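You operate a simulated robot arm through the tools that you are given. There is no shell and no other tool. Be economical: measure what you need, move in short steps, check, and stop when the job is done.

You run a simulated two-armed robot. Do the job below in one go: nothing can be reset, and whatever is moved stays where it is left.

## Task
Take the lid off the green pot and lay it down on the side bench. Press the green key on the till two times. Stack the fruit tub marked "melon" from the front counter on top of the fruit tub that says "plum". Open the lid of the left small urn. Do these in any order.

It is judged by the outcome, as a careful person would: the job done as asked, and still so three seconds after it is handed in. It fails if anything else is knocked over, pushed out of place, dropped, spilled or broken. Lids that push on must go on centred and level and be pressed home; caps that screw on are set level and turned clockwise until they are tight.

## Robot
Two 7-joint arms with fingered hands on one trunk, on a base that drives. Base frame: it is fixed to the floor where the robot stands at the start and does not move with it; the origin is under the middle of the robot, x ahead of it, y to its left, z up. Lengths are in m, angles in rad, forces in N, time in s.
The left shoulder is at the start at [0.06, 0.177, 0.75], the right one opposite. With the tool pointing down near the work surface each hand reaches from about 0.1 to 0.92 m from the robot's upright axis, wherever it stands, measured 20 degrees to its own side. Places, roughly: fruit tub [-4.25, 3.75, 1]; green key on the till [-3.5, 4.3, 1.1]; green pot (7x7x6 cm) [1.4, 0.1, 1]; lid of the left small urn [-1.1, -0.4, 1.4]. Payload 4 kg a hand.
The TCP of each hand is the grasp point between the finger pads, 0.037 m short of the fingertips. In the tool frame z runs along the fingers and y along their closing line. The gripper opens to 0.124 m. The gripper's body begins 0.043 m behind the TCP. The gripper is a hand of 3 fingers: y runs from the thumb to the fingers, the wrist lies at [-0.015, -0.108, -0.202] in the tool frame, and closing takes about 1.5 s.
Orientation is that of the tool frame in the base frame, as [roll, pitch, yaw] about the fixed x, y, z axes, in that order (R = Rz(yaw) Ry(pitch) Rx(roll)). With the fingers straight down and the wrist toward the robot, the tool's x, y and z point along [0, 1, 0], [1, 0, 0] and [0, 0, -1] of the base frame.

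## Interface
- The arms move only by the tool move_arm. It takes "left_moves", "right_moves" or both (then of equal length, played together; a hand with none holds still); each is a list of rows, each a list of 3 entries, a list of its own where there are three numbers: the closure in counts, from 0 (fully open) to 255 (shut), then the shift along the tool's x, y, z in m, then the turn, a rotation vector about the tool's x, y, z in rad. In form: [[grip, [tx, ty, tz], [wx, wy, wz]], ...]. A call has 1 to 8 rows; each row shifts and turns the commanded pose from where the row before left it, along the tool's axes as they then stand. Rows are played at 5 a second. More than 0.05 m and 0.15 rad between two rows, or a gripper value outside its range, and nothing of the call is played. Where a pose cannot be reached the arm comes as near as it can. A force on the tool above 40 N (or 10 N above the force at the start of the call, whichever is more), or a blocked arm, ends the call early, and 0.2 s more pass. Each finger travels about 0.072 m/s and halts on what it meets, pressing with about 28 N; the grip force reading is that of the motor and also rises with nothing between the fingers. The clock runs only during rows and for 0.2 s after the last one: add rows that do not move to give the fingers time. The reply holds the time, the measured pose of the TCP, the force on the tool along the base axes, the opening and the grip force, in the units named above and with some noise, with the torque about the TCP (base axes, N m) and any sound that the robot's microphone picked up, and new pictures: "pictures" is both (left out), scene, wrist or none (wrist: the cameras of the hands that moved).
- Cameras (640 x 400 px; columns grow to the right, rows downward): "scene" is now at [0.0624, 0.0045, 1.4402]; the picture's right is [0.07, -1.00, 0.00], its down [-0.27, -0.02, -0.96] and it looks along [0.96, 0.07, -0.28] (base axes); focal length 294 px, centre (320, 200). "left" rides on the left gripper at [-0.064, -0.076, -0.137] in its tool frame; the picture's right is [-0.84, -0.26, 0.48], its down [0.48, -0.76, 0.43] and it looks along [0.26, 0.60, 0.76] (tool axes); focal length 256 px, centre (320, 200). "right" rides on the right gripper at [0.064, -0.076, -0.137] in its tool frame; the picture's right is [-0.84, 0.26, -0.48], its down [-0.48, -0.76, 0.43] and it looks along [-0.25, 0.60, 0.76] (tool axes); focal length 256 px, centre (320, 200).
- lift_body(by): slides the trunk up (or, below 0, down) by that many m; the arms and the scene camera ride with it, the base frame stays. It gives what a move gives, with no picture.
- base_move(legs): drives the robot by 1 to 6 legs, each [ahead, left, turn to the left] in m, m and rad, along the robot's own axes; the way and the turn of a leg run together, so that a leg with both is an arc; at most 1.5 m and 3.142 rad a leg. The arms and the cameras ride along, it lands a little off, and it stops where it bumps. It gives what a move gives, and a new picture of the scene camera.
- hand_shape(shape, hand): the hand has 3 fingers and takes this shape, open, in about a second: jaw (thumb against the fingers, like two jaws); tri (thumb and two fingers); tip (a fingertip pinch); poke (one finger out to press); point (the index stretched); flat (the hand flat); cup (the hand cupped); fist (a fist). The gripper value then closes the fingers along that shape, each until it touches; the sizes above hold for jaw. It gives what a move gives, with no picture.
- head_to(pan, tilt): turns the head with the scene camera to pan (to the left, within 1.501 rad either way) and tilt (down, from -0.506 to 1.204), counted from straight ahead of the robot. It gives what a move gives, and a new picture of the scene camera.
- probe_pixels(camera, pixels): for up to 12 pixels [column, row] of the newest picture of that camera ("zoom" is the newest enlarged one), the place [x, y, z] in the base frame of the surface seen there, good to about 0.002 m. It takes no simulated time.
- enlarge(camera, box): a new picture of the part [left, top, right, bottom] of that camera's present view, enlarged. It takes no simulated time.
- finish_job(): hands the job in; it is judged then, once.

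Keep the steps short. Do not move on a guess: measure, check each grasp and each placing, and mend mistakes. In all there are 110 turns and 260 pictures (those below and enlarged ones count). Leave the grippers open and the arms clear of the work at the hand-in unless told otherwise, and finish with a single line.

The tools are called after "Emit:" as a command line: name --argument value ..., lists and objects as JSON in quotes. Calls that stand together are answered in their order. move_arm: Moves the arms, as the interface text tells. Its arguments: {"type":"object","properties":{"left_moves":{"type":"array","items":{"type":"array"}},"right_moves":{"type":"array","items":{"type":"array"}},"pictures":{"type":"string","enum":["both","scene","wrist","none"]}},"required":[]} The other tools are called the same way: lift_body (by) slides the trunk up or down; hand_shape (shape, hand) gives the hand a shape; base_move (legs) drives the base; head_to (pan, tilt) turns the head that bears the scene camera; probe_pixels (camera, pixels) gives the place of the surface under pixels of a picture; enlarge (camera, box) takes an enlarged picture of a part of a camera's view; finish_job () hands the job in.

At the start:

```text
time_s: 0.0
left_ee_pos: [0.5611, 0.212, 1.2424]
left_ee_rot: [3.141, -0.004, 1.571]
left_ft_force: [-0.6, 0.1, 0.7]
left_moment: [0.02, 0.0, 0.01]
left_gripper_width: 0.1236
left_grip_force: 0.1
left_shape: jaw
right_ee_pos: [0.555, -0.2149, 1.2418]
right_ee_rot: [-3.14, -0.001, 1.571]
right_ft_force: [-0.6, 0.5, -0.3]
right_moment: [-0.02, -0.01, 0.05]
right_gripper_width: 0.124
right_grip_force: 0.1
right_shape: jaw
trunk travel left (down, up): [-0.275, 0.315]
robot x, y, heading: [-0.0002, -0.0018, 0.002]
head pan, tilt: [0.075, 0.279]
```

scene: 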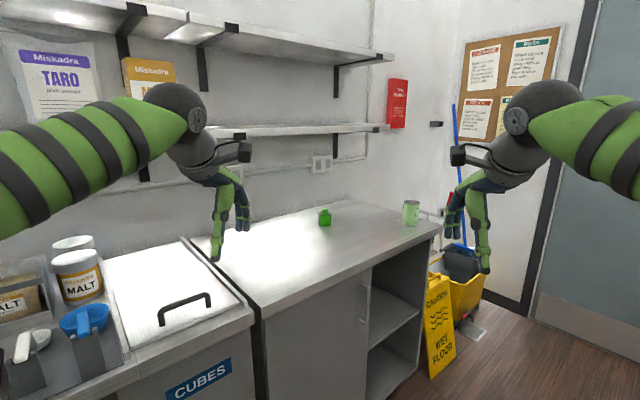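
right: 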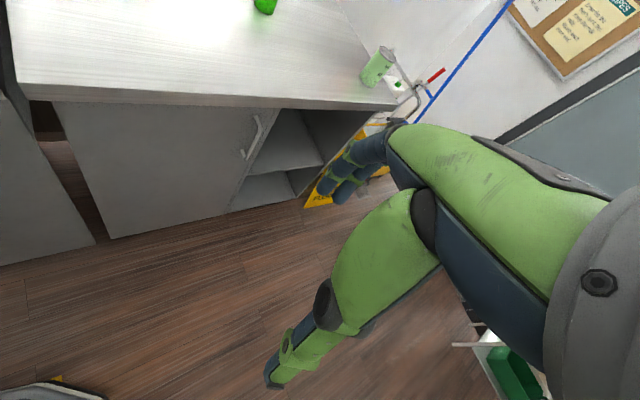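
left: 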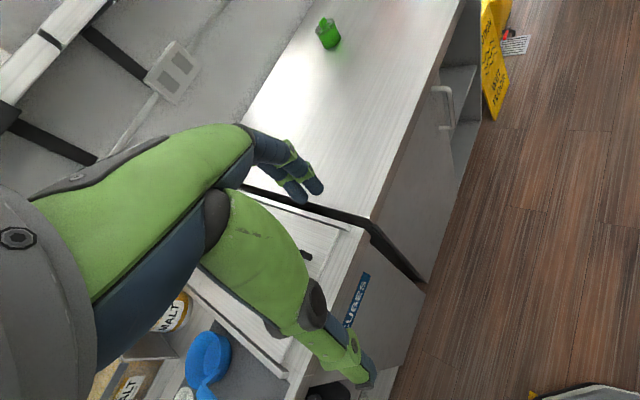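

I see the green pot at about (325,217) on the bench ahead. I enlarge it and measure.

Emit:
enlarge --camera "scene" --box '[280, 190, 360, 240]'

Emit:
probe_pixels --camera "scene" --pixels '[[325, 211], [325, 222], [325, 235], [260, 310], [410, 215], [180, 285], [430, 225], [210, 240], [350, 205], [322, 165]]'

```text
8.00 times, centred on (320, 215) of scene
```

zoom: 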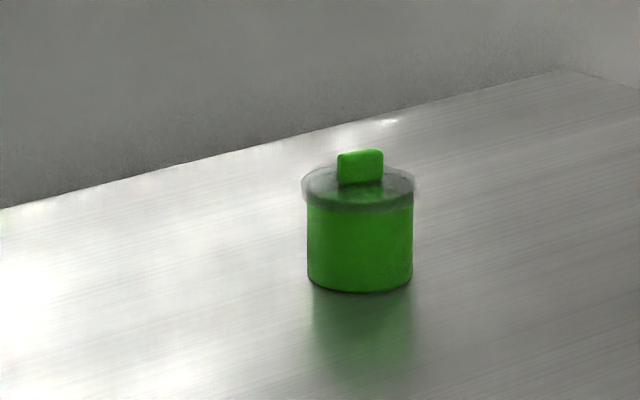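

```text
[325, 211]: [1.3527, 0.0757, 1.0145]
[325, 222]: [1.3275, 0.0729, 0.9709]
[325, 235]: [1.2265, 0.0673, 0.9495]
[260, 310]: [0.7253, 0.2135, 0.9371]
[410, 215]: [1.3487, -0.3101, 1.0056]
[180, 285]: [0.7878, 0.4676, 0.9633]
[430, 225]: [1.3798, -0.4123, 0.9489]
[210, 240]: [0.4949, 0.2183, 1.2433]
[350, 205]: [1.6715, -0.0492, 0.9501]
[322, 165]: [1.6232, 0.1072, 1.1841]
```

The pot has a clear lid with an upright green knob. Before moving I look around the room.

Emit:
head_to --pan 1.4 --tilt 0.3

Emit:
head_to --pan -1.4 --tilt 0.3

```text
time_s: 1.5
left_ee_pos: [0.5605, 0.211, 1.2418]
left_ee_rot: [-3.14, 0.001, 1.571]
left_ft_force: [-0.2, -0.2, 0.2]
left_moment: [0.0, 0.0, -0.01]
left_gripper_width: 0.1237
left_grip_force: 0.1
left_shape: jaw
right_ee_pos: [0.5568, -0.2155, 1.2403]
right_ee_rot: [3.141, 0.0, 1.571]
right_ft_force: [0.5, 0.0, -0.7]
right_moment: [-0.02, -0.01, -0.01]
right_gripper_width: 0.1237
right_grip_force: 0.0
right_shape: jaw
trunk travel left (down, up): [-0.275, 0.315]
robot x, y, heading: [0.0001, 0.0026, 0.001]
head pan, tilt: [1.4, 0.3]
```

scene: 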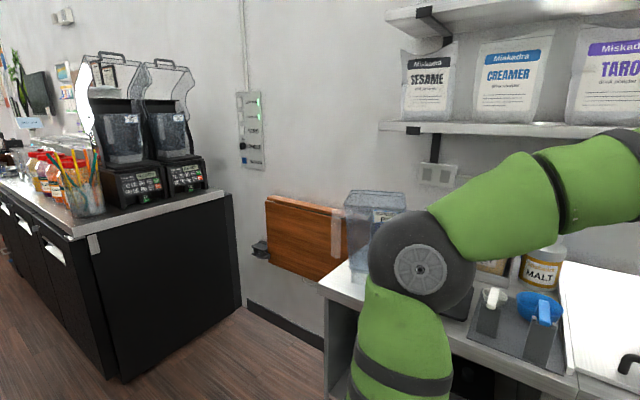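

```text
time_s: 4.0
left_ee_pos: [0.5613, 0.2125, 1.242]
left_ee_rot: [3.141, -0.001, 1.571]
left_ft_force: [-0.7, 0.4, 0.2]
left_moment: [-0.02, -0.01, -0.03]
left_gripper_width: 0.1235
left_grip_force: 0.0
left_shape: jaw
right_ee_pos: [0.5562, -0.2155, 1.2409]
right_ee_rot: [3.141, -0.001, 1.571]
right_ft_force: [-0.2, 0.1, -0.8]
right_moment: [0.04, -0.03, 0.01]
right_gripper_width: 0.1238
right_grip_force: 0.0
right_shape: jaw
trunk travel left (down, up): [-0.275, 0.315]
robot x, y, heading: [-0.0011, 0.0003, -0.001]
head pan, tilt: [-1.4, 0.3]
```

scene: 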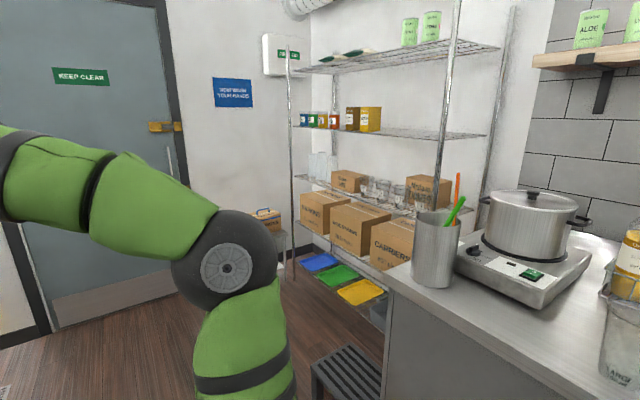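

The side bench is the one with the pot. I drive along its front to stand square to it, with the pot on the right hand's side.

Emit:
base_move --legs '[[0.62, -0.33, 0.0], [0, 0, 0.8]]'

Emit:
head_to --pan -0.3 --tilt 0.5

```text
time_s: 9.8
left_ee_pos: [0.8654, 0.2222, 1.2411]
left_ee_rot: [-3.141, 0.0, 2.356]
left_ft_force: [0.8, -1.7, 0.3]
left_moment: [0.03, -0.01, -0.01]
left_gripper_width: 0.1234
left_grip_force: 0.1
left_shape: jaw
right_ee_pos: [1.1625, -0.0845, 1.2408]
right_ee_rot: [-3.141, 0.002, 2.355]
right_ft_force: [0.2, 0.9, 0.7]
right_moment: [-0.01, 0.01, 0.03]
right_gripper_width: 0.1236
right_grip_force: 0.0
right_shape: jaw
trunk travel left (down, up): [-0.275, 0.315]
robot x, y, heading: [0.6121, -0.325, 0.787]
head pan, tilt: [-1.4, 0.3]
```

scene: 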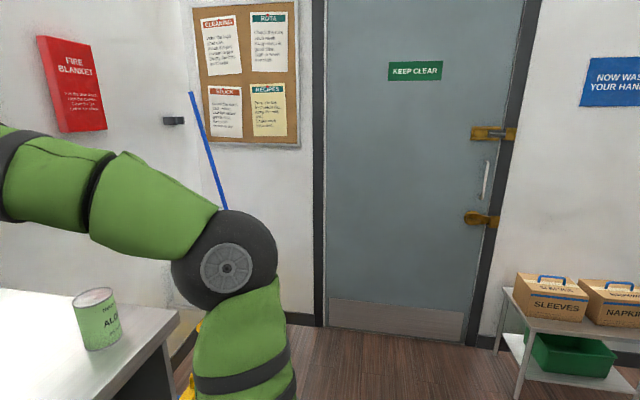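

```text
time_s: 11.2
left_ee_pos: [0.8647, 0.2216, 1.2414]
left_ee_rot: [3.141, 0.002, 2.354]
left_ft_force: [0.0, 0.4, 0.5]
left_moment: [0.05, 0.04, 0.0]
left_gripper_width: 0.1235
left_grip_force: 0.1
left_shape: jaw
right_ee_pos: [1.1617, -0.0847, 1.2416]
right_ee_rot: [3.141, 0.001, 2.355]
right_ft_force: [0.3, -0.8, -0.2]
right_moment: [-0.04, -0.02, -0.01]
right_gripper_width: 0.1235
right_grip_force: 0.0
right_shape: jaw
trunk travel left (down, up): [-0.275, 0.315]
robot x, y, heading: [0.6165, -0.3258, 0.785]
head pan, tilt: [-0.3, 0.499]
```

scene: 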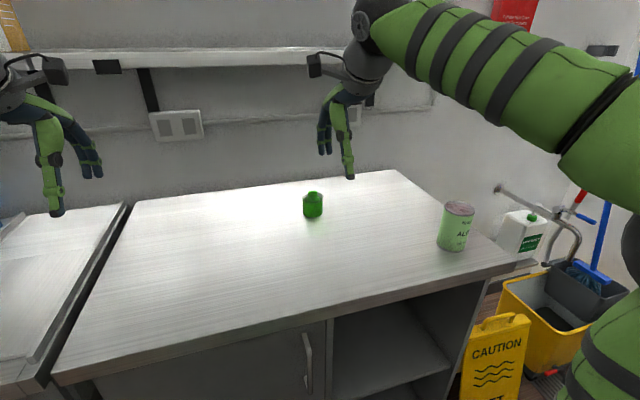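

Emit:
enlarge --camera "scene" --box '[273, 180, 353, 230]'

Emit:
probe_pixels --camera "scene" --pixels '[[200, 55], [300, 55], [200, 75], [110, 67], [230, 60], [120, 210], [400, 172], [300, 325]]'

```text
8.00 times, centred on (313, 205) of scene
```

zoom: 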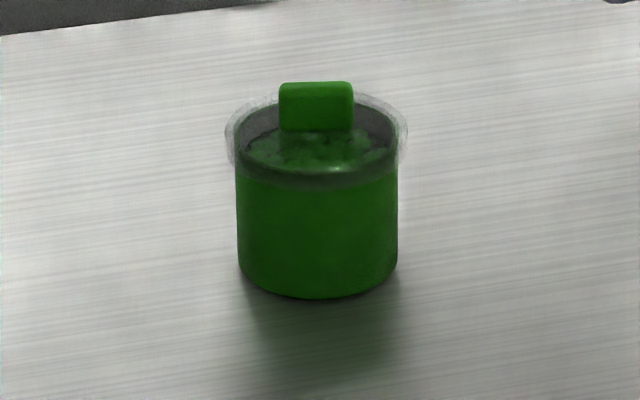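

```text
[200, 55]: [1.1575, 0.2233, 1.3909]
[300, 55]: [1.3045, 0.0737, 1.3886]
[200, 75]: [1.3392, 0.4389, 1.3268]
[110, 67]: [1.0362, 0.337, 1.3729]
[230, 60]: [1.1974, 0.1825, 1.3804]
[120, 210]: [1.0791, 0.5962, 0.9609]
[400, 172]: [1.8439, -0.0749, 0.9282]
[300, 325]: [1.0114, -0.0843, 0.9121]
```

Emit:
probe_pixels --camera "zoom" --pixels '[[315, 84], [315, 100], [315, 120], [284, 105], [348, 105], [315, 170], [240, 220], [394, 220], [315, 240], [236, 140], [398, 140], [315, 92]]'

```text
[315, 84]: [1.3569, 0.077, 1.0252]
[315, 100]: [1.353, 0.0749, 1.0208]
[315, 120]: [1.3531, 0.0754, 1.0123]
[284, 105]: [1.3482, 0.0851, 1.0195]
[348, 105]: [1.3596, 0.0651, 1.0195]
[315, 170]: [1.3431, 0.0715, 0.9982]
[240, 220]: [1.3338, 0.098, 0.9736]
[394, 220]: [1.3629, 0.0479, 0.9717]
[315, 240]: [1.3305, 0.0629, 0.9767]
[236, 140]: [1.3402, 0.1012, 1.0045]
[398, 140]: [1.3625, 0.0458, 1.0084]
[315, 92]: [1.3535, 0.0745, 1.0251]
```

The knob is a flat bar centred near (1.357, 0.077), z 1.008–1.026, with its faces at yaw ≈0.52. I lower the right hand clear of the shelf (z 1.37), then go forward to above the knob.

Emit:
move_arm --right_moves '[[0, [0, 0, 0.047], [0, 0, 0]], [0, [0, 0, 0.047], [0, 0, 0]], [0, [0, 0, 0.046], [0, 0, 0]], [60, [-0.005, 0.05, 0], [0, 0, 0]], [90, [-0.005, 0.05, 0], [0, 0, 0]], [90, [-0.005, 0.05, 0], [0, 0, 0]], [90, [-0.005, 0.05, 0], [0, 0, 0.13]], [90, [0.003, 0.047, 0], [0, 0, 0.13]]]'

```text
refused: row 4 steps farther than a row can; nothing moved
```

Emit:
move_arm --right_moves '[[0, [0, 0, 0.047], [0, 0, 0]], [0, [0, 0, 0.047], [0, 0, 0]], [40, [0, 0, 0.046], [0, 0, 0]], [60, [-0.005, 0.049, 0], [0, 0, 0]], [90, [-0.005, 0.049, 0], [0, 0, 0]], [90, [-0.005, 0.049, 0], [0, 0, 0]], [90, [-0.005, 0.049, 0], [0, 0, 0.13]], [90, [0, 0, 0], [0, 0, 0.13]]]'

```text
time_s: 13.0
left_ee_pos: [0.864, 0.2216, 1.2414]
left_ee_rot: [-3.141, -0.002, 2.354]
left_ft_force: [0.1, -0.3, -0.3]
left_moment: [-0.05, -0.01, -0.04]
left_gripper_width: 0.1236
left_grip_force: 0.0
left_shape: jaw
right_ee_pos: [1.3135, 0.0405, 1.1025]
right_ee_rot: [-3.141, -0.002, 2.092]
right_ft_force: [0.2, -0.2, 0.3]
right_moment: [0.03, -0.01, 0.02]
right_gripper_width: 0.0807
right_grip_force: 0.1
right_shape: jaw
trunk travel left (down, up): [-0.275, 0.315]
robot x, y, heading: [0.6158, -0.3272, 0.782]
head pan, tilt: [-0.3, 0.499]
```

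scene: 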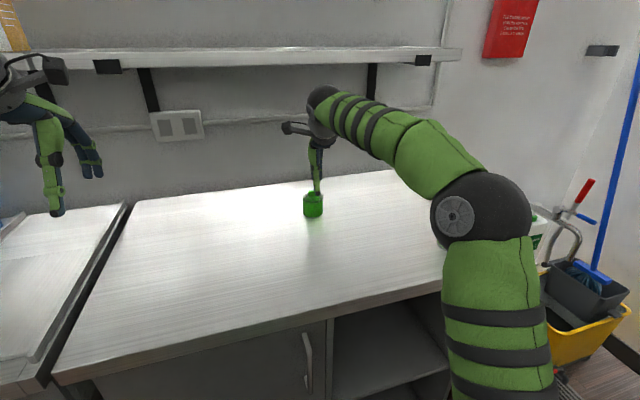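
right: 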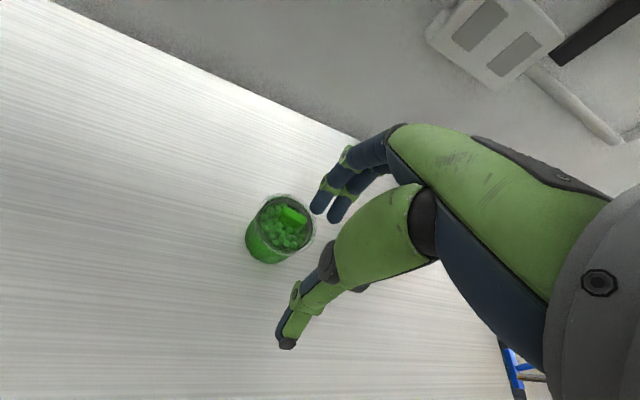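

Emit:
enlarge --camera "right" --box '[232, 175, 352, 250]'

```text
5.33 times, centred on (292, 212) of right
```

zoom: 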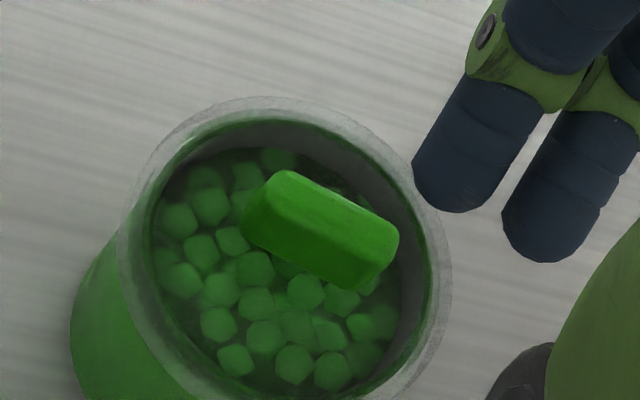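

Emit:
probe_pixels --camera "zoom" --pixels '[[285, 178], [390, 235], [270, 210], [370, 262], [330, 212], [320, 240], [300, 240], [250, 235], [350, 280], [465, 190], [550, 240]]'

```text
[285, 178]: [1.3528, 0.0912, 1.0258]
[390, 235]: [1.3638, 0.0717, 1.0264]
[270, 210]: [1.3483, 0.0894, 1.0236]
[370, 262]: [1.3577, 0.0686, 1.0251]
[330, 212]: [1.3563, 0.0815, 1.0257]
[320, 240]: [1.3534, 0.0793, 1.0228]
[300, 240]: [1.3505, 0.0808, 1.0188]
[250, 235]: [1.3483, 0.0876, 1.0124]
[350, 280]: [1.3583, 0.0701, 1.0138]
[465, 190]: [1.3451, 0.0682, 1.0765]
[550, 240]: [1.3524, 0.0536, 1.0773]
```

Tool yaw matches the bar. I move over it (centre 1.3563, 0.0802), descend partway and half-close to check.

Emit:
move_arm --right_moves '[[90, [0.0065, 0.0285, 0], [0, 0, 0]], [90, [0.0066, 0.0284, 0], [0, 0, 0]], [90, [0, 0, 0.02], [0, 0, 0]], [120, [0, 0, 0.025], [0, 0, 0]], [150, [0, 0, 0], [0, 0, 0]], [160, [0, 0, 0], [0, 0, 0]], [160, [0, 0, 0], [0, 0, 0]]]' --pictures "wrist"

Emit:
enlarge --camera "right" --box '[262, 175, 422, 275]'

Emit:
enlarge --camera "scene" --box '[273, 170, 353, 220]'

```text
time_s: 14.6
left_ee_pos: [0.8635, 0.2226, 1.2405]
left_ee_rot: [3.141, 0.0, 2.355]
left_ft_force: [0.4, 0.4, -0.8]
left_moment: [0.0, -0.01, 0.01]
left_gripper_width: 0.1236
left_grip_force: 0.1
left_shape: jaw
right_ee_pos: [1.3567, 0.08, 1.0562]
right_ee_rot: [-3.141, 0.0, 2.094]
right_ft_force: [0.5, 0.2, -0.7]
right_moment: [0.02, 0.03, -0.02]
right_gripper_width: 0.0467
right_grip_force: 0.0
right_shape: jaw
trunk travel left (down, up): [-0.275, 0.315]
robot x, y, heading: [0.6177, -0.3218, 0.784]
head pan, tilt: [-0.3, 0.499]
```

right: 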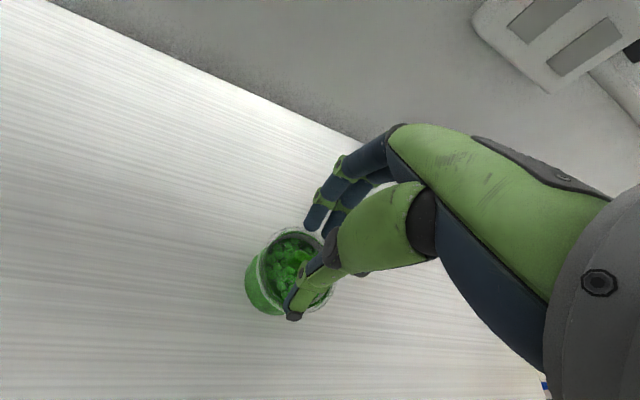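

```text
4.00 times, centred on (342, 225) of right
```

zoom: 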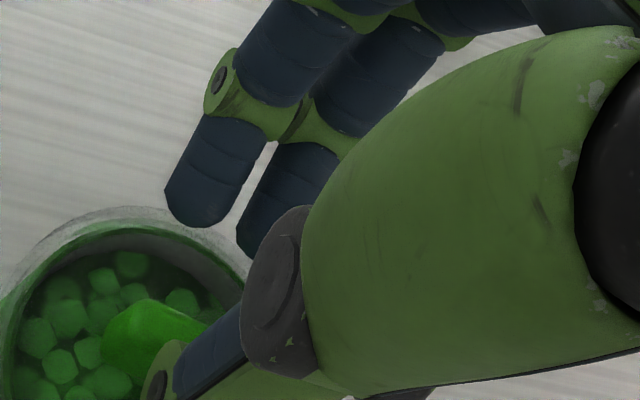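

```text
8.00 times, centred on (313, 195) of scene
```

zoom: 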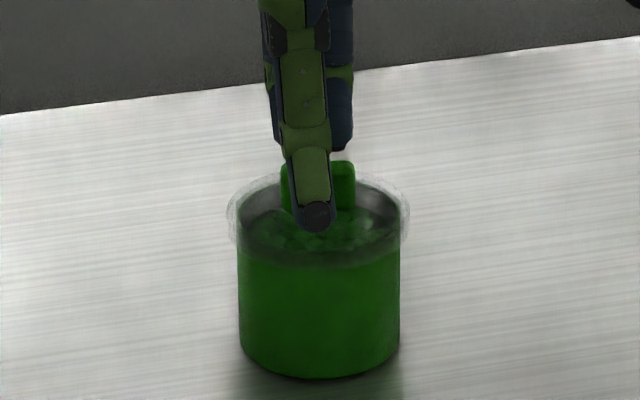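

The thumb is before the bar, the fingers behind it. I go down 5 mm and close.

Emit:
move_arm --right_moves '[[160, [0, 0, 0.006], [0, 0, 0]], [190, [0, 0, 0], [0, 0, 0]], [215, [0, 0, 0], [0, 0, 0]], [235, [0, 0, 0], [0, 0, 0]], [255, [0, 0, 0], [0, 0, 0]], [255, [0, 0, 0], [0, 0, 0]], [255, [0, 0, 0], [0, 0, 0]]]' --pictures "wrist"

Emit:
enlarge --camera "right" --box '[242, 190, 402, 290]'

Emit:
enlarge --camera "scene" --box '[273, 170, 353, 220]'

```text
time_s: 16.2
left_ee_pos: [0.8641, 0.2219, 1.2417]
left_ee_rot: [-3.141, 0.001, 2.353]
left_ft_force: [0.7, -0.2, -0.3]
left_moment: [-0.03, -0.03, 0.03]
left_gripper_width: 0.1236
left_grip_force: 0.1
left_shape: jaw
right_ee_pos: [1.3571, 0.0803, 1.0505]
right_ee_rot: [3.14, -0.001, 2.096]
right_ft_force: [1.0, -0.3, 4.3]
right_moment: [0.08, -0.11, -0.01]
right_gripper_width: 0.0076
right_grip_force: 27.8
right_shape: jaw
trunk travel left (down, up): [-0.275, 0.315]
robot x, y, heading: [0.6156, -0.329, 0.787]
head pan, tilt: [-0.3, 0.499]
heard: snap
```

right: 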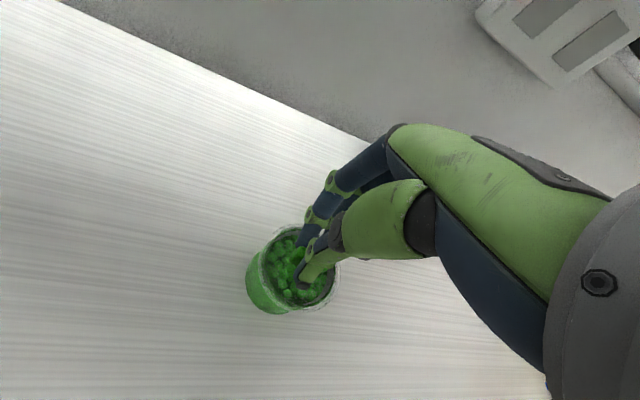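

```text
4.00 times, centred on (322, 240) of right
```

zoom: 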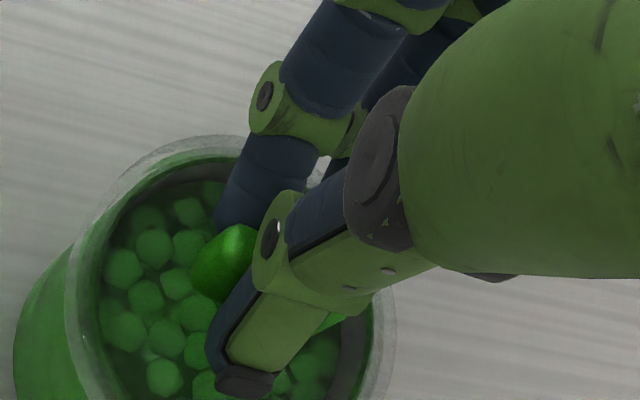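

```text
8.00 times, centred on (313, 195) of scene
```

zoom: 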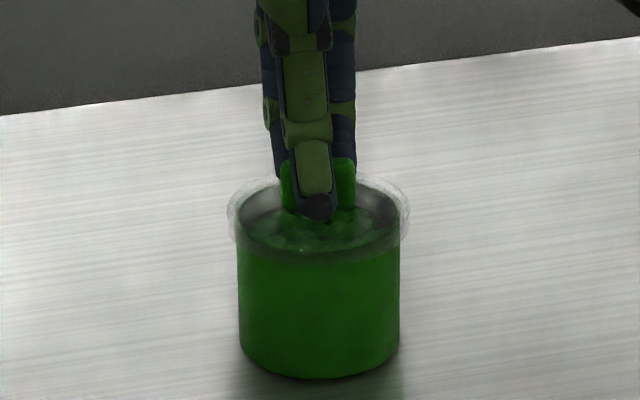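

It grips the bar (7.6 mm) and there was a snap, maybe the lid's seal letting go. I lift gently in small steps.

Emit:
move_arm --right_moves '[[255, [0, 0, -0.004], [0, 0, 0]], [255, [0, 0, -0.006], [0, 0, 0]], [255, [0, 0, -0.01], [0, 0, 0]], [255, [0, 0, 0], [0, 0, 0]]]' --pictures "wrist"

Emit:
enlarge --camera "scene" --box '[273, 170, 353, 220]'

```text
time_s: 17.2
left_ee_pos: [0.864, 0.2226, 1.2418]
left_ee_rot: [3.141, 0.001, 2.354]
left_ft_force: [-0.2, 0.1, 1.5]
left_moment: [0.01, 0.03, -0.02]
left_gripper_width: 0.1237
left_grip_force: 0.1
left_shape: jaw
right_ee_pos: [1.3573, 0.0792, 1.0689]
right_ee_rot: [3.141, 0.0, 2.094]
right_ft_force: [-0.1, 0.3, -0.7]
right_moment: [0.04, 0.0, 0.02]
right_gripper_width: 0.0062
right_grip_force: 27.7
right_shape: jaw
trunk travel left (down, up): [-0.275, 0.315]
robot x, y, heading: [0.615, -0.3239, 0.778]
head pan, tilt: [-0.3, 0.499]
```

right: 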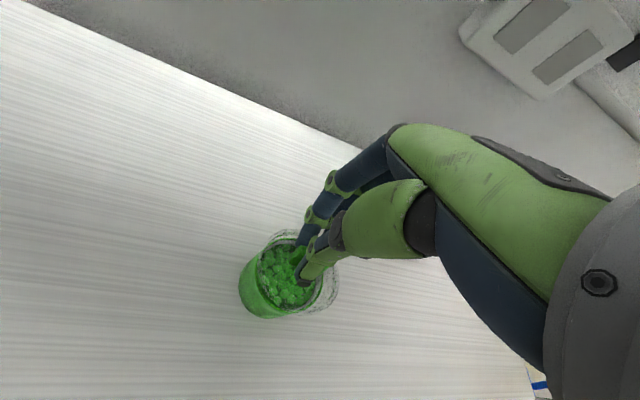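

```text
8.00 times, centred on (313, 195) of scene
```

zoom: 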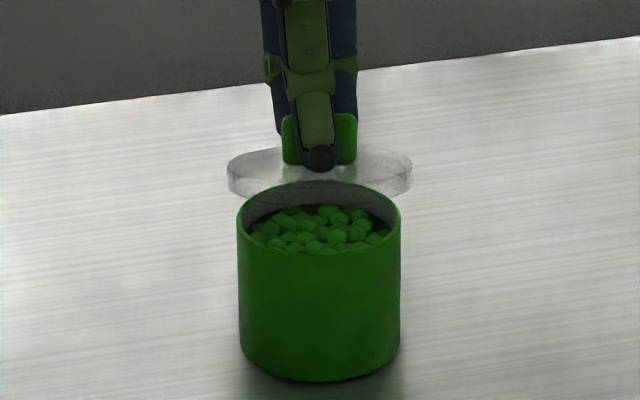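

The lid came off cleanly. I lift a bit more, carry it 15 cm to the left over clear bench and lower it.

Emit:
move_arm --right_moves '[[255, [0, 0, -0.02], [0, 0, 0]], [255, [0.04, -0.015, -0.005], [0, 0, 0]], [255, [0.045, -0.02, 0], [0, 0, 0]], [255, [0.045, -0.02, 0], [0, 0, 0]], [255, [0.02, 0, 0.02], [0, 0, 0]], [255, [0, 0, 0.03], [0, 0, 0]], [255, [0, 0, 0.023], [0, 0, 0]]]' --pictures "scene"

Emit:
enlarge --camera "scene" --box '[200, 175, 320, 250]'

```text
time_s: 18.8
left_ee_pos: [0.8642, 0.2219, 1.2408]
left_ee_rot: [3.141, 0.001, 2.356]
left_ft_force: [0.4, 0.3, 0.5]
left_moment: [0.0, 0.03, 0.05]
left_gripper_width: 0.1235
left_grip_force: 0.0
left_shape: jaw
right_ee_pos: [1.2328, 0.1824, 1.0198]
right_ee_rot: [-3.141, 0.002, 2.095]
right_ft_force: [-1.5, -0.2, -0.2]
right_moment: [-0.01, 0.01, 0.03]
right_gripper_width: 0.0057
right_grip_force: 27.5
right_shape: jaw
trunk travel left (down, up): [-0.275, 0.315]
robot x, y, heading: [0.6185, -0.3223, 0.783]
head pan, tilt: [-0.3, 0.499]
```

scene: 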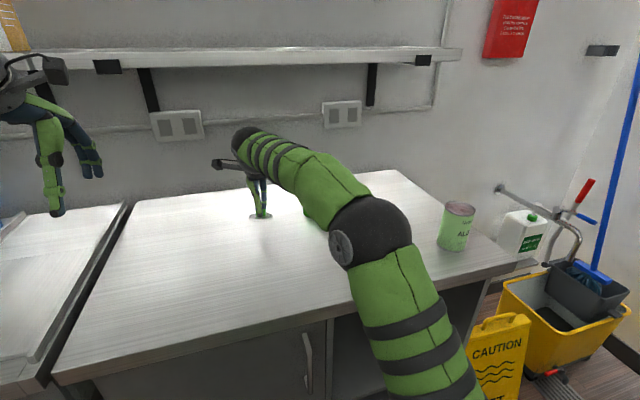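

```text
5.33 times, centred on (260, 212) of scene
```

zoom: 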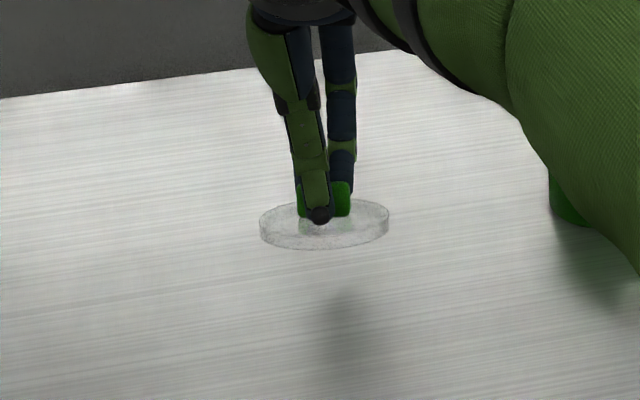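

Emit:
move_arm --right_moves '[[255, [0, 0, 0.006], [0, 0, 0]], [255, [0, 0, 0.004], [0, 0, 0]], [255, [0, 0, 0.003], [0, 0, 0]], [255, [0, 0, 0], [0, 0, 0]]]' --pictures "none"

Emit:
enlarge --camera "scene" --box '[200, 175, 320, 250]'

```text
time_s: 19.8
left_ee_pos: [0.8627, 0.2229, 1.242]
left_ee_rot: [-3.14, 0.0, 2.353]
left_ft_force: [0.0, 0.2, 0.8]
left_moment: [0.02, 0.0, -0.02]
left_gripper_width: 0.1238
left_grip_force: 0.0
left_shape: jaw
right_ee_pos: [1.2357, 0.1826, 1.009]
right_ee_rot: [3.141, 0.0, 2.093]
right_ft_force: [-0.9, 0.1, 1.0]
right_moment: [-0.01, -0.03, 0.02]
right_gripper_width: 0.0059
right_grip_force: 28.4
right_shape: jaw
trunk travel left (down, up): [-0.275, 0.315]
robot x, y, heading: [0.6134, -0.3237, 0.78]
head pan, tilt: [-0.3, 0.499]
```

```text
5.33 times, centred on (260, 212) of scene
```

zoom: 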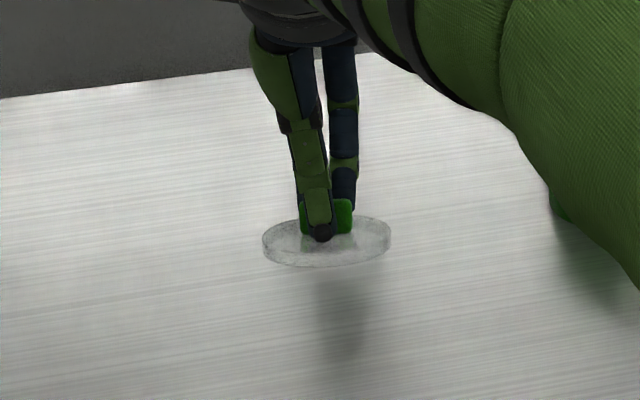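

Shadow gap still visible; I lower further in small steps watching the force.

Emit:
move_arm --right_moves '[[255, [0, 0, 0.003], [0, 0, 0]], [255, [0, 0, 0.003], [0, 0, 0]], [255, [0, 0, 0.002], [0, 0, 0]], [255, [0, 0, 0], [0, 0, 0]]]' --pictures "none"

Emit:
enlarge --camera "scene" --box '[200, 175, 320, 250]'

```text
time_s: 20.8
left_ee_pos: [0.8638, 0.2214, 1.2423]
left_ee_rot: [3.141, 0.0, 2.354]
left_ft_force: [-0.1, 0.4, 0.2]
left_moment: [0.05, 0.0, -0.02]
left_gripper_width: 0.1238
left_grip_force: 0.0
left_shape: jaw
right_ee_pos: [1.2357, 0.1817, 1.0018]
right_ee_rot: [-3.141, -0.001, 2.094]
right_ft_force: [-1.0, -0.7, 8.0]
right_moment: [0.18, -0.16, 0.02]
right_gripper_width: 0.0075
right_grip_force: 27.6
right_shape: jaw
trunk travel left (down, up): [-0.275, 0.315]
robot x, y, heading: [0.6193, -0.3252, 0.784]
head pan, tilt: [-0.3, 0.499]
```

```text
5.33 times, centred on (260, 212) of scene
```

zoom: 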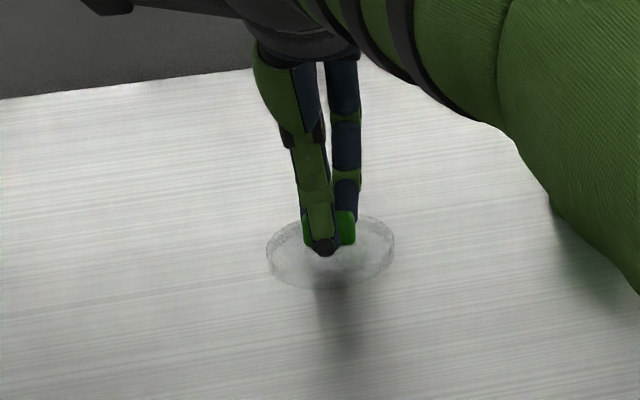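

Contact (8 N). I ease off a little and open the fingers.

Emit:
move_arm --right_moves '[[255, [0, 0, -0.001], [0, 0, 0]], [210, [0, 0, 0], [0, 0, 0]], [180, [0, 0, 0], [0, 0, 0]], [150, [0, 0, 0], [0, 0, 0]], [130, [0, 0, 0], [0, 0, 0]], [130, [0, 0, -0.03], [0, 0, 0]], [130, [0, 0, -0.04], [0, 0, 0]], [130, [0, 0, -0.03], [0, 0, 0]]]' --pictures "scene"

Emit:
enlarge --camera "scene" --box '[200, 175, 320, 250]'

```text
time_s: 22.6
left_ee_pos: [0.8638, 0.2231, 1.2415]
left_ee_rot: [-3.141, 0.001, 2.355]
left_ft_force: [0.3, 0.5, 0.5]
left_moment: [-0.01, 0.02, 0.0]
left_gripper_width: 0.1238
left_grip_force: 0.1
left_shape: jaw
right_ee_pos: [1.2327, 0.1836, 1.1025]
right_ee_rot: [-3.139, 0.0, 2.094]
right_ft_force: [-0.6, 0.1, -0.1]
right_moment: [-0.02, 0.01, 0.01]
right_gripper_width: 0.0607
right_grip_force: 0.1
right_shape: jaw
trunk travel left (down, up): [-0.275, 0.315]
robot x, y, heading: [0.6156, -0.3221, 0.787]
head pan, tilt: [-0.3, 0.499]
```

scene: 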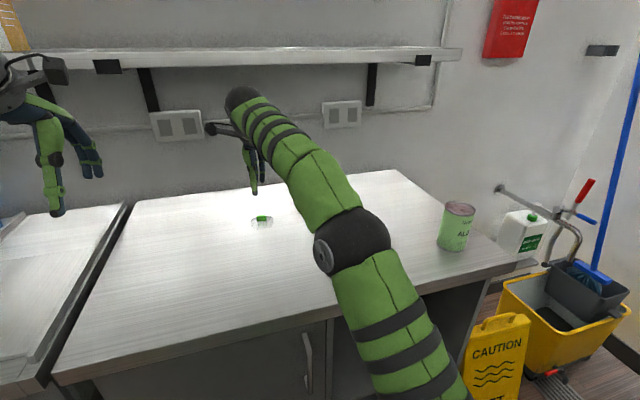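

```text
5.33 times, centred on (260, 212) of scene
```

zoom: 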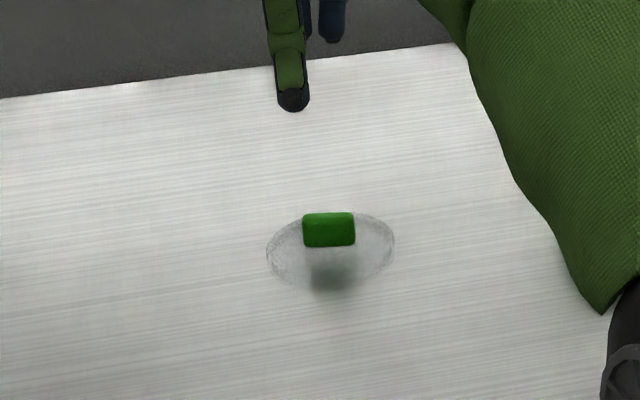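

The lid lies flat on the side bench and the pot stands untouched. I back the hand out from under the shelf, then raise it.

Emit:
move_arm --right_moves '[[100, [-0.03, -0.035, 0], [0, 0, 0]], [60, [-0.03, -0.038, 0], [0, 0, 0]], [0, [-0.03, -0.038, 0], [0, 0, 0]], [0, [-0.03, -0.038, 0], [0, 0, 0]], [0, [-0.03, -0.038, 0], [0, 0, 0]], [0, [0, 0, -0.045], [0, 0, -0.13]], [0, [0, 0, -0.045], [0, 0, -0.13]], [0, [0, 0, -0.045], [0, 0, 0]]]' --pictures "none"

Emit:
head_to --pan -1.5 --tilt 0.4

```text
time_s: 24.4
left_ee_pos: [0.8638, 0.2222, 1.2428]
left_ee_rot: [3.14, 0.0, 2.354]
left_ft_force: [-0.5, -0.3, -0.6]
left_moment: [0.0, -0.01, 0.02]
left_gripper_width: 0.1236
left_grip_force: 0.0
left_shape: jaw
right_ee_pos: [1.1436, -0.0407, 1.2403]
right_ee_rot: [3.14, 0.0, 2.356]
right_ft_force: [0.5, -1.0, 0.5]
right_moment: [0.02, 0.01, 0.0]
right_gripper_width: 0.1238
right_grip_force: 0.1
right_shape: jaw
trunk travel left (down, up): [-0.275, 0.315]
robot x, y, heading: [0.6182, -0.3228, 0.784]
head pan, tilt: [-0.3, 0.499]
```

```text
time_s: 25.8
left_ee_pos: [0.863, 0.223, 1.2411]
left_ee_rot: [3.141, 0.001, 2.355]
left_ft_force: [0.0, 0.4, -0.4]
left_moment: [-0.01, 0.0, -0.01]
left_gripper_width: 0.1235
left_grip_force: 0.0
left_shape: jaw
right_ee_pos: [1.1445, -0.0411, 1.2394]
right_ee_rot: [-3.141, 0.0, 2.354]
right_ft_force: [0.0, 0.0, -0.1]
right_moment: [0.02, 0.03, 0.02]
right_gripper_width: 0.1237
right_grip_force: 0.1
right_shape: jaw
trunk travel left (down, up): [-0.275, 0.315]
robot x, y, heading: [0.6155, -0.3279, 0.79]
head pan, tilt: [-1.499, 0.4]
```

scene: 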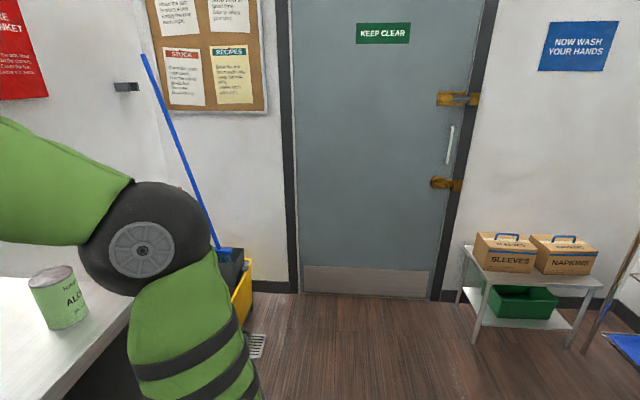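

Now toward the urn. I back off, return near the start, and turn right to look behind.

Emit:
base_move --legs '[[-0.2, 0, 0], [0, 0.66, 0], [0, 0, -1.57]]'

Emit:
head_to --pan -1.2 --tilt 0.2

```text
time_s: 34.4
left_ee_pos: [0.5673, -0.2413, 1.2406]
left_ee_rot: [3.14, -0.001, 0.816]
left_ft_force: [0.8, -0.1, 0.2]
left_moment: [0.03, -0.01, -0.01]
left_gripper_width: 0.1237
left_grip_force: 0.0
left_shape: jaw
right_ee_pos: [0.3123, -0.5304, 1.2397]
right_ee_rot: [-3.141, -0.001, 0.816]
right_ft_force: [-0.4, -0.9, -0.2]
right_moment: [0.0, 0.0, 0.03]
right_gripper_width: 0.1235
right_grip_force: 0.1
right_shape: jaw
trunk travel left (down, up): [-0.275, 0.315]
robot x, y, heading: [0.0119, -0.0125, -0.749]
head pan, tilt: [-1.499, 0.4]
```

scene: 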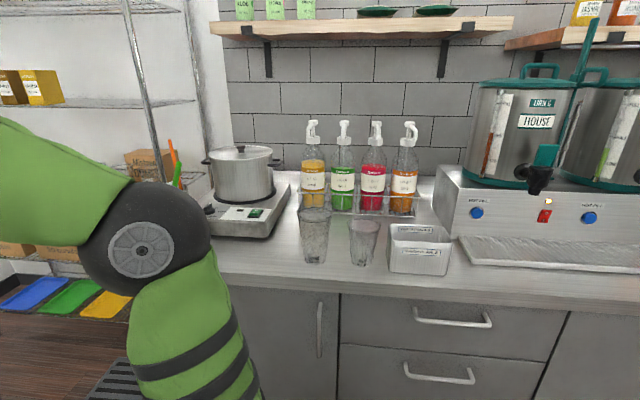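

```text
time_s: 35.1
left_ee_pos: [0.5663, -0.2415, 1.2415]
left_ee_rot: [-3.141, 0.0, 0.816]
left_ft_force: [0.5, -0.6, 0.1]
left_moment: [0.02, -0.03, 0.04]
left_gripper_width: 0.1237
left_grip_force: 0.0
left_shape: jaw
right_ee_pos: [0.3114, -0.5311, 1.2389]
right_ee_rot: [3.14, 0.0, 0.816]
right_ft_force: [0.7, -0.1, -0.6]
right_moment: [0.04, 0.0, -0.02]
right_gripper_width: 0.1238
right_grip_force: 0.1
right_shape: jaw
trunk travel left (down, up): [-0.275, 0.315]
robot x, y, heading: [0.0113, -0.0125, -0.756]
head pan, tilt: [-1.201, 0.201]
```

scene: 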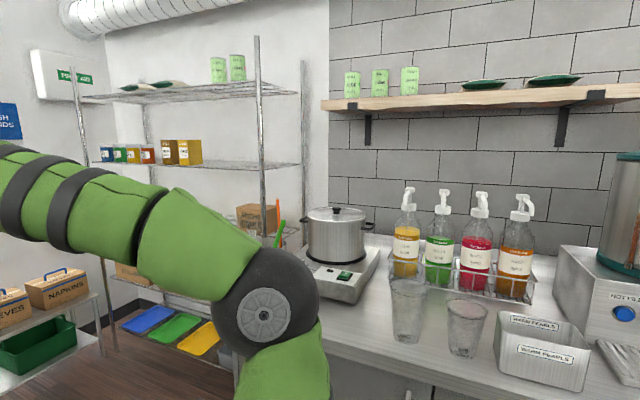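

Emit:
probe_pixels --camera "scene" --pixels '[[345, 325], [460, 372], [330, 320], [620, 210], [480, 99], [345, 104], [410, 320], [400, 360], [620, 330]]'

```text
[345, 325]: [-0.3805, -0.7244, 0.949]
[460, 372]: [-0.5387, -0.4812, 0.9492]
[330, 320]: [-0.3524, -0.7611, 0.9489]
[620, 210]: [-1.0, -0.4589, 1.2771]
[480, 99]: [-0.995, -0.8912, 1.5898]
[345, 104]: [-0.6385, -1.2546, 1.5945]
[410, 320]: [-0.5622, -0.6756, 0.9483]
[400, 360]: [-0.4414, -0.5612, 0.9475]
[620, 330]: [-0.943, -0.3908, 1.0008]
```

The urn counter faces (0.7, 0.7). I turn to face it and look at the urns.

Emit:
base_move --legs '[[0, 0, -1.6]]'

Emit:
head_to --pan -0.4 --tilt 0.1

```text
time_s: 39.4
left_ee_pos: [-0.2244, -0.5617, 1.2423]
left_ee_rot: [-3.14, 0.001, -0.766]
left_ft_force: [-0.1, 0.2, -0.3]
left_moment: [0.0, 0.0, -0.01]
left_gripper_width: 0.1238
left_grip_force: 0.0
left_shape: jaw
right_ee_pos: [-0.5105, -0.307, 1.2396]
right_ee_rot: [-3.141, 0.0, -0.766]
right_ft_force: [0.2, 0.5, 0.1]
right_moment: [0.02, -0.03, -0.02]
right_gripper_width: 0.1237
right_grip_force: 0.1
right_shape: jaw
trunk travel left (down, up): [-0.275, 0.315]
robot x, y, heading: [0.0146, -0.0136, -2.34]
head pan, tilt: [-1.201, 0.201]
```

scene: 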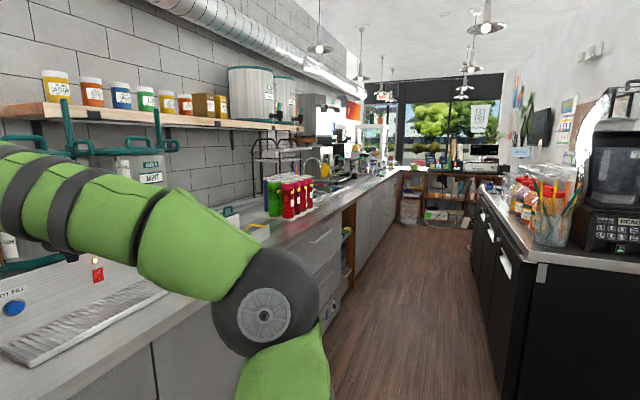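

```text
time_s: 40.5
left_ee_pos: [-0.2239, -0.5636, 1.2422]
left_ee_rot: [-3.14, 0.001, -0.765]
left_ft_force: [-0.1, -0.2, 0.2]
left_moment: [0.01, 0.02, -0.02]
left_gripper_width: 0.1238
left_grip_force: 0.0
left_shape: jaw
right_ee_pos: [-0.5093, -0.3065, 1.24]
right_ee_rot: [-3.141, -0.001, -0.765]
right_ft_force: [1.3, 0.0, -0.6]
right_moment: [0.01, -0.05, 0.05]
right_gripper_width: 0.1234
right_grip_force: 0.0
right_shape: jaw
trunk travel left (down, up): [-0.275, 0.315]
robot x, y, heading: [0.0121, -0.0119, -2.337]
head pan, tilt: [-0.4, 0.099]
```

scene: 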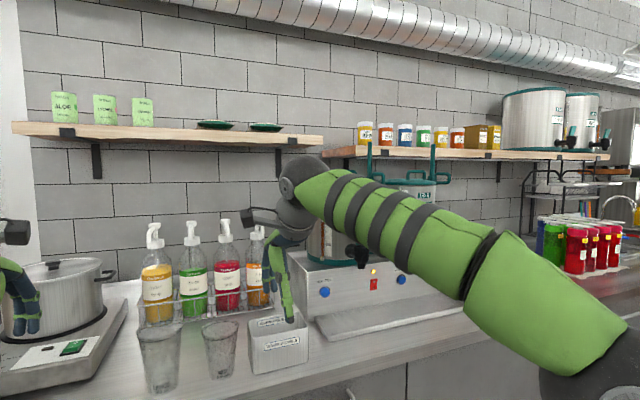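

The arm blocks the view. I shift right 0.45 m so the urns sit between the arms.

Emit:
base_move --legs '[[0, 0.0, -0.016], [0, -0.45, 0]]'

Emit:
head_to --pan 0.0 --tilt 0.1

```text
time_s: 43.6
left_ee_pos: [-0.5601, -0.2329, 1.2413]
left_ee_rot: [-3.14, 0.0, -0.785]
left_ft_force: [-0.1, 0.0, -0.3]
left_moment: [-0.01, -0.02, -0.01]
left_gripper_width: 0.1236
left_grip_force: 0.0
left_shape: jaw
right_ee_pos: [-0.8412, 0.0279, 1.2398]
right_ee_rot: [3.14, -0.002, -0.785]
right_ft_force: [-0.9, 0.6, 0.1]
right_moment: [-0.02, -0.03, -0.01]
right_gripper_width: 0.1238
right_grip_force: 0.0
right_shape: jaw
trunk travel left (down, up): [-0.275, 0.315]
robot x, y, heading: [-0.3097, 0.3122, -2.357]
head pan, tilt: [-0.4, 0.099]
```

scene: 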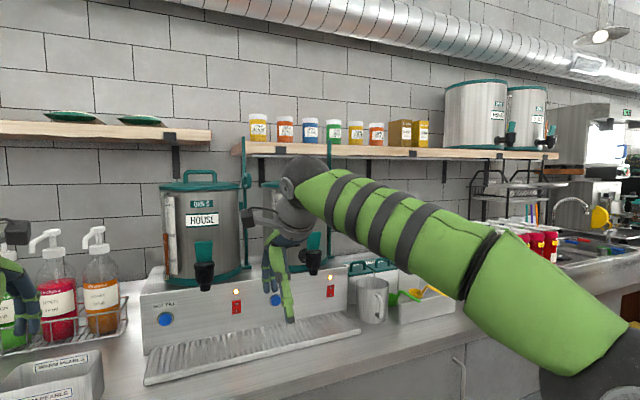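

```text
time_s: 44.5
left_ee_pos: [-0.5602, -0.2344, 1.2412]
left_ee_rot: [-3.141, 0.0, -0.786]
left_ft_force: [-0.5, 0.4, -0.1]
left_moment: [0.0, 0.01, 0.02]
left_gripper_width: 0.1237
left_grip_force: 0.1
left_shape: jaw
right_ee_pos: [-0.8419, 0.0287, 1.2395]
right_ee_rot: [3.141, 0.0, -0.787]
right_ft_force: [-0.1, -0.1, 1.0]
right_moment: [0.01, 0.02, 0.01]
right_gripper_width: 0.1234
right_grip_force: 0.1
right_shape: jaw
trunk travel left (down, up): [-0.275, 0.315]
robot x, y, heading: [-0.3147, 0.3149, -2.354]
head pan, tilt: [0.0, 0.099]
```

scene: 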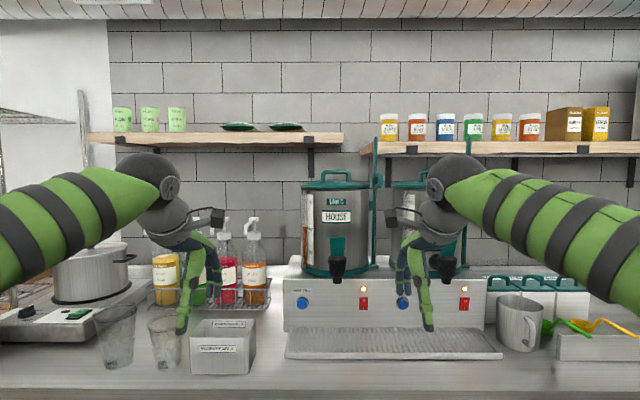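

Emit:
enlarge --camera "scene" --box '[270, 120, 430, 220]'

Emit:
lift_body --by 0.3

Emit:
head_to --pan 0.0 --tilt 0.45

Emit:
enlarge --camera "scene" --box '[270, 80, 430, 180]'

```text
4.00 times, centred on (350, 170) of scene
```

zoom: 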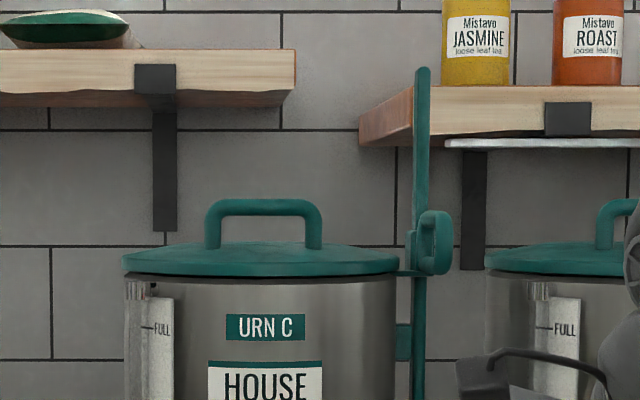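

```text
time_s: 47.5
left_ee_pos: [-0.5598, -0.2344, 1.5419]
left_ee_rot: [-3.141, 0.001, -0.786]
left_ft_force: [0.4, 0.0, 0.9]
left_moment: [-0.03, -0.02, -0.03]
left_gripper_width: 0.1238
left_grip_force: 0.1
left_shape: jaw
right_ee_pos: [-0.8425, 0.0283, 1.5398]
right_ee_rot: [-3.141, -0.001, -0.785]
right_ft_force: [0.0, 0.2, 0.2]
right_moment: [0.02, 0.02, 0.04]
right_gripper_width: 0.1236
right_grip_force: 0.0
right_shape: jaw
trunk travel left (down, up): [-0.575, 0.015]
robot x, y, heading: [-0.3157, 0.3141, -2.359]
head pan, tilt: [0.0, 0.099]
```

```text
time_s: 48.3
left_ee_pos: [-0.5604, -0.2345, 1.5407]
left_ee_rot: [-3.14, 0.001, -0.786]
left_ft_force: [0.6, 0.3, 0.2]
left_moment: [0.05, -0.03, 0.0]
left_gripper_width: 0.1236
left_grip_force: 0.0
left_shape: jaw
right_ee_pos: [-0.8418, 0.027, 1.5397]
right_ee_rot: [3.139, 0.0, -0.787]
right_ft_force: [0.3, 0.5, -0.3]
right_moment: [-0.01, 0.02, 0.01]
right_gripper_width: 0.1237
right_grip_force: 0.0
right_shape: jaw
trunk travel left (down, up): [-0.575, 0.015]
robot x, y, heading: [-0.3159, 0.3104, -2.354]
head pan, tilt: [0.0, 0.45]
```

scene: 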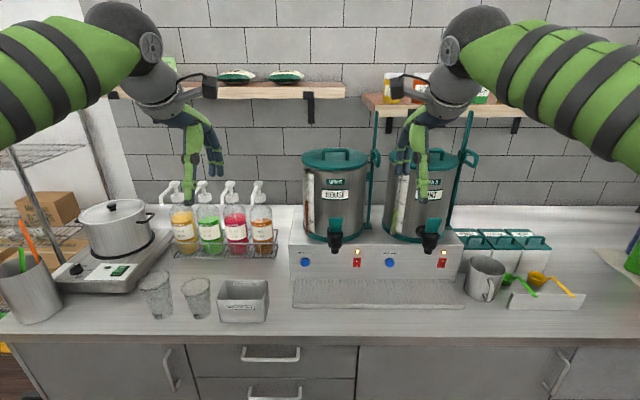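

```text
4.00 times, centred on (350, 130) of scene
```

zoom: 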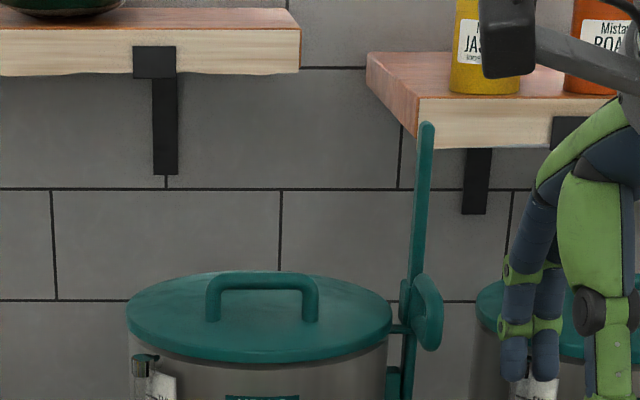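

Emit:
enlarge --camera "scene" --box '[340, 105, 396, 140]'

Emit:
enlarge --camera "scene" --box '[295, 140, 391, 200]'

```text
11.43 times, centred on (368, 122) of scene
```

zoom: 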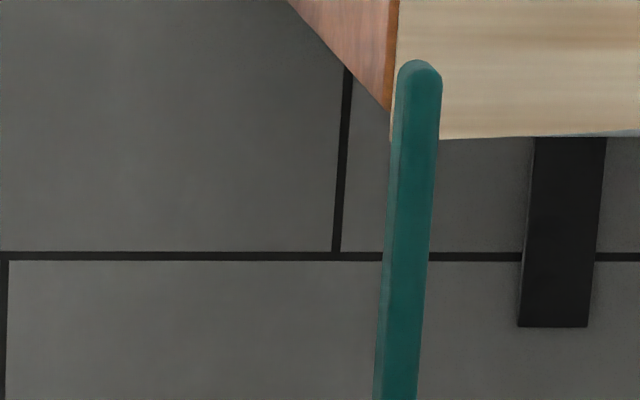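

```text
6.67 times, centred on (343, 170) of scene
```

zoom: 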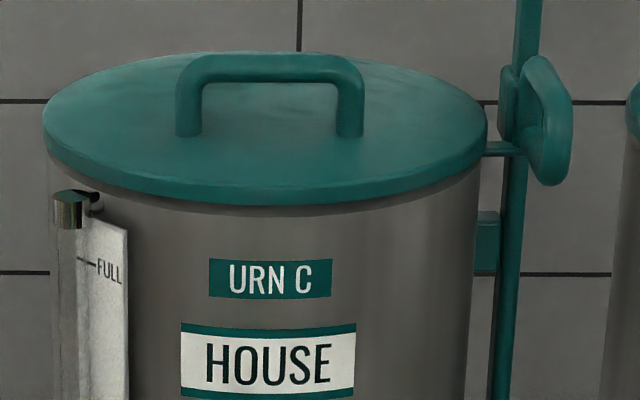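

Emit:
probe_pixels --camera "zoom" --pixels '[[190, 120], [350, 120], [270, 65], [60, 120], [478, 115], [265, 180], [265, 105], [500, 150], [527, 70], [555, 80], [545, 150], [505, 260]]'

Emit:
probe_pixels --camera "scene" --pixels '[[375, 114], [372, 190], [371, 220], [440, 152], [470, 115], [462, 158], [335, 190], [300, 275], [320, 90], [385, 100]]'

```text
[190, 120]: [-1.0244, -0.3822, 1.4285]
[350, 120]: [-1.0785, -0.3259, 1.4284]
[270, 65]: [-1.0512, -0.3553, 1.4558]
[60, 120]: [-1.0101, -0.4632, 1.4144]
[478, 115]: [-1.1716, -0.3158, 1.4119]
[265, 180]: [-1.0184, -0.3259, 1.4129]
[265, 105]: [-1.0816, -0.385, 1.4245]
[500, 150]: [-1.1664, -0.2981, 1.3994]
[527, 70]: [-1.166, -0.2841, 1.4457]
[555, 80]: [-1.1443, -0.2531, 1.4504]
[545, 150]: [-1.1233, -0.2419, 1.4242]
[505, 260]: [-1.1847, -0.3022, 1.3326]
```

```text
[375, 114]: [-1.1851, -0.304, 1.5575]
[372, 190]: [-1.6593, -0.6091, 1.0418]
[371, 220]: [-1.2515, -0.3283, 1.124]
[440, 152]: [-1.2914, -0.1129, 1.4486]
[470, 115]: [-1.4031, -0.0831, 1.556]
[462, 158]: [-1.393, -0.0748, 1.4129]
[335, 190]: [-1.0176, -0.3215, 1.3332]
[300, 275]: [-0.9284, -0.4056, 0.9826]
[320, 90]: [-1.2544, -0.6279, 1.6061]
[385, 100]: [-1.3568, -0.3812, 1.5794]
```

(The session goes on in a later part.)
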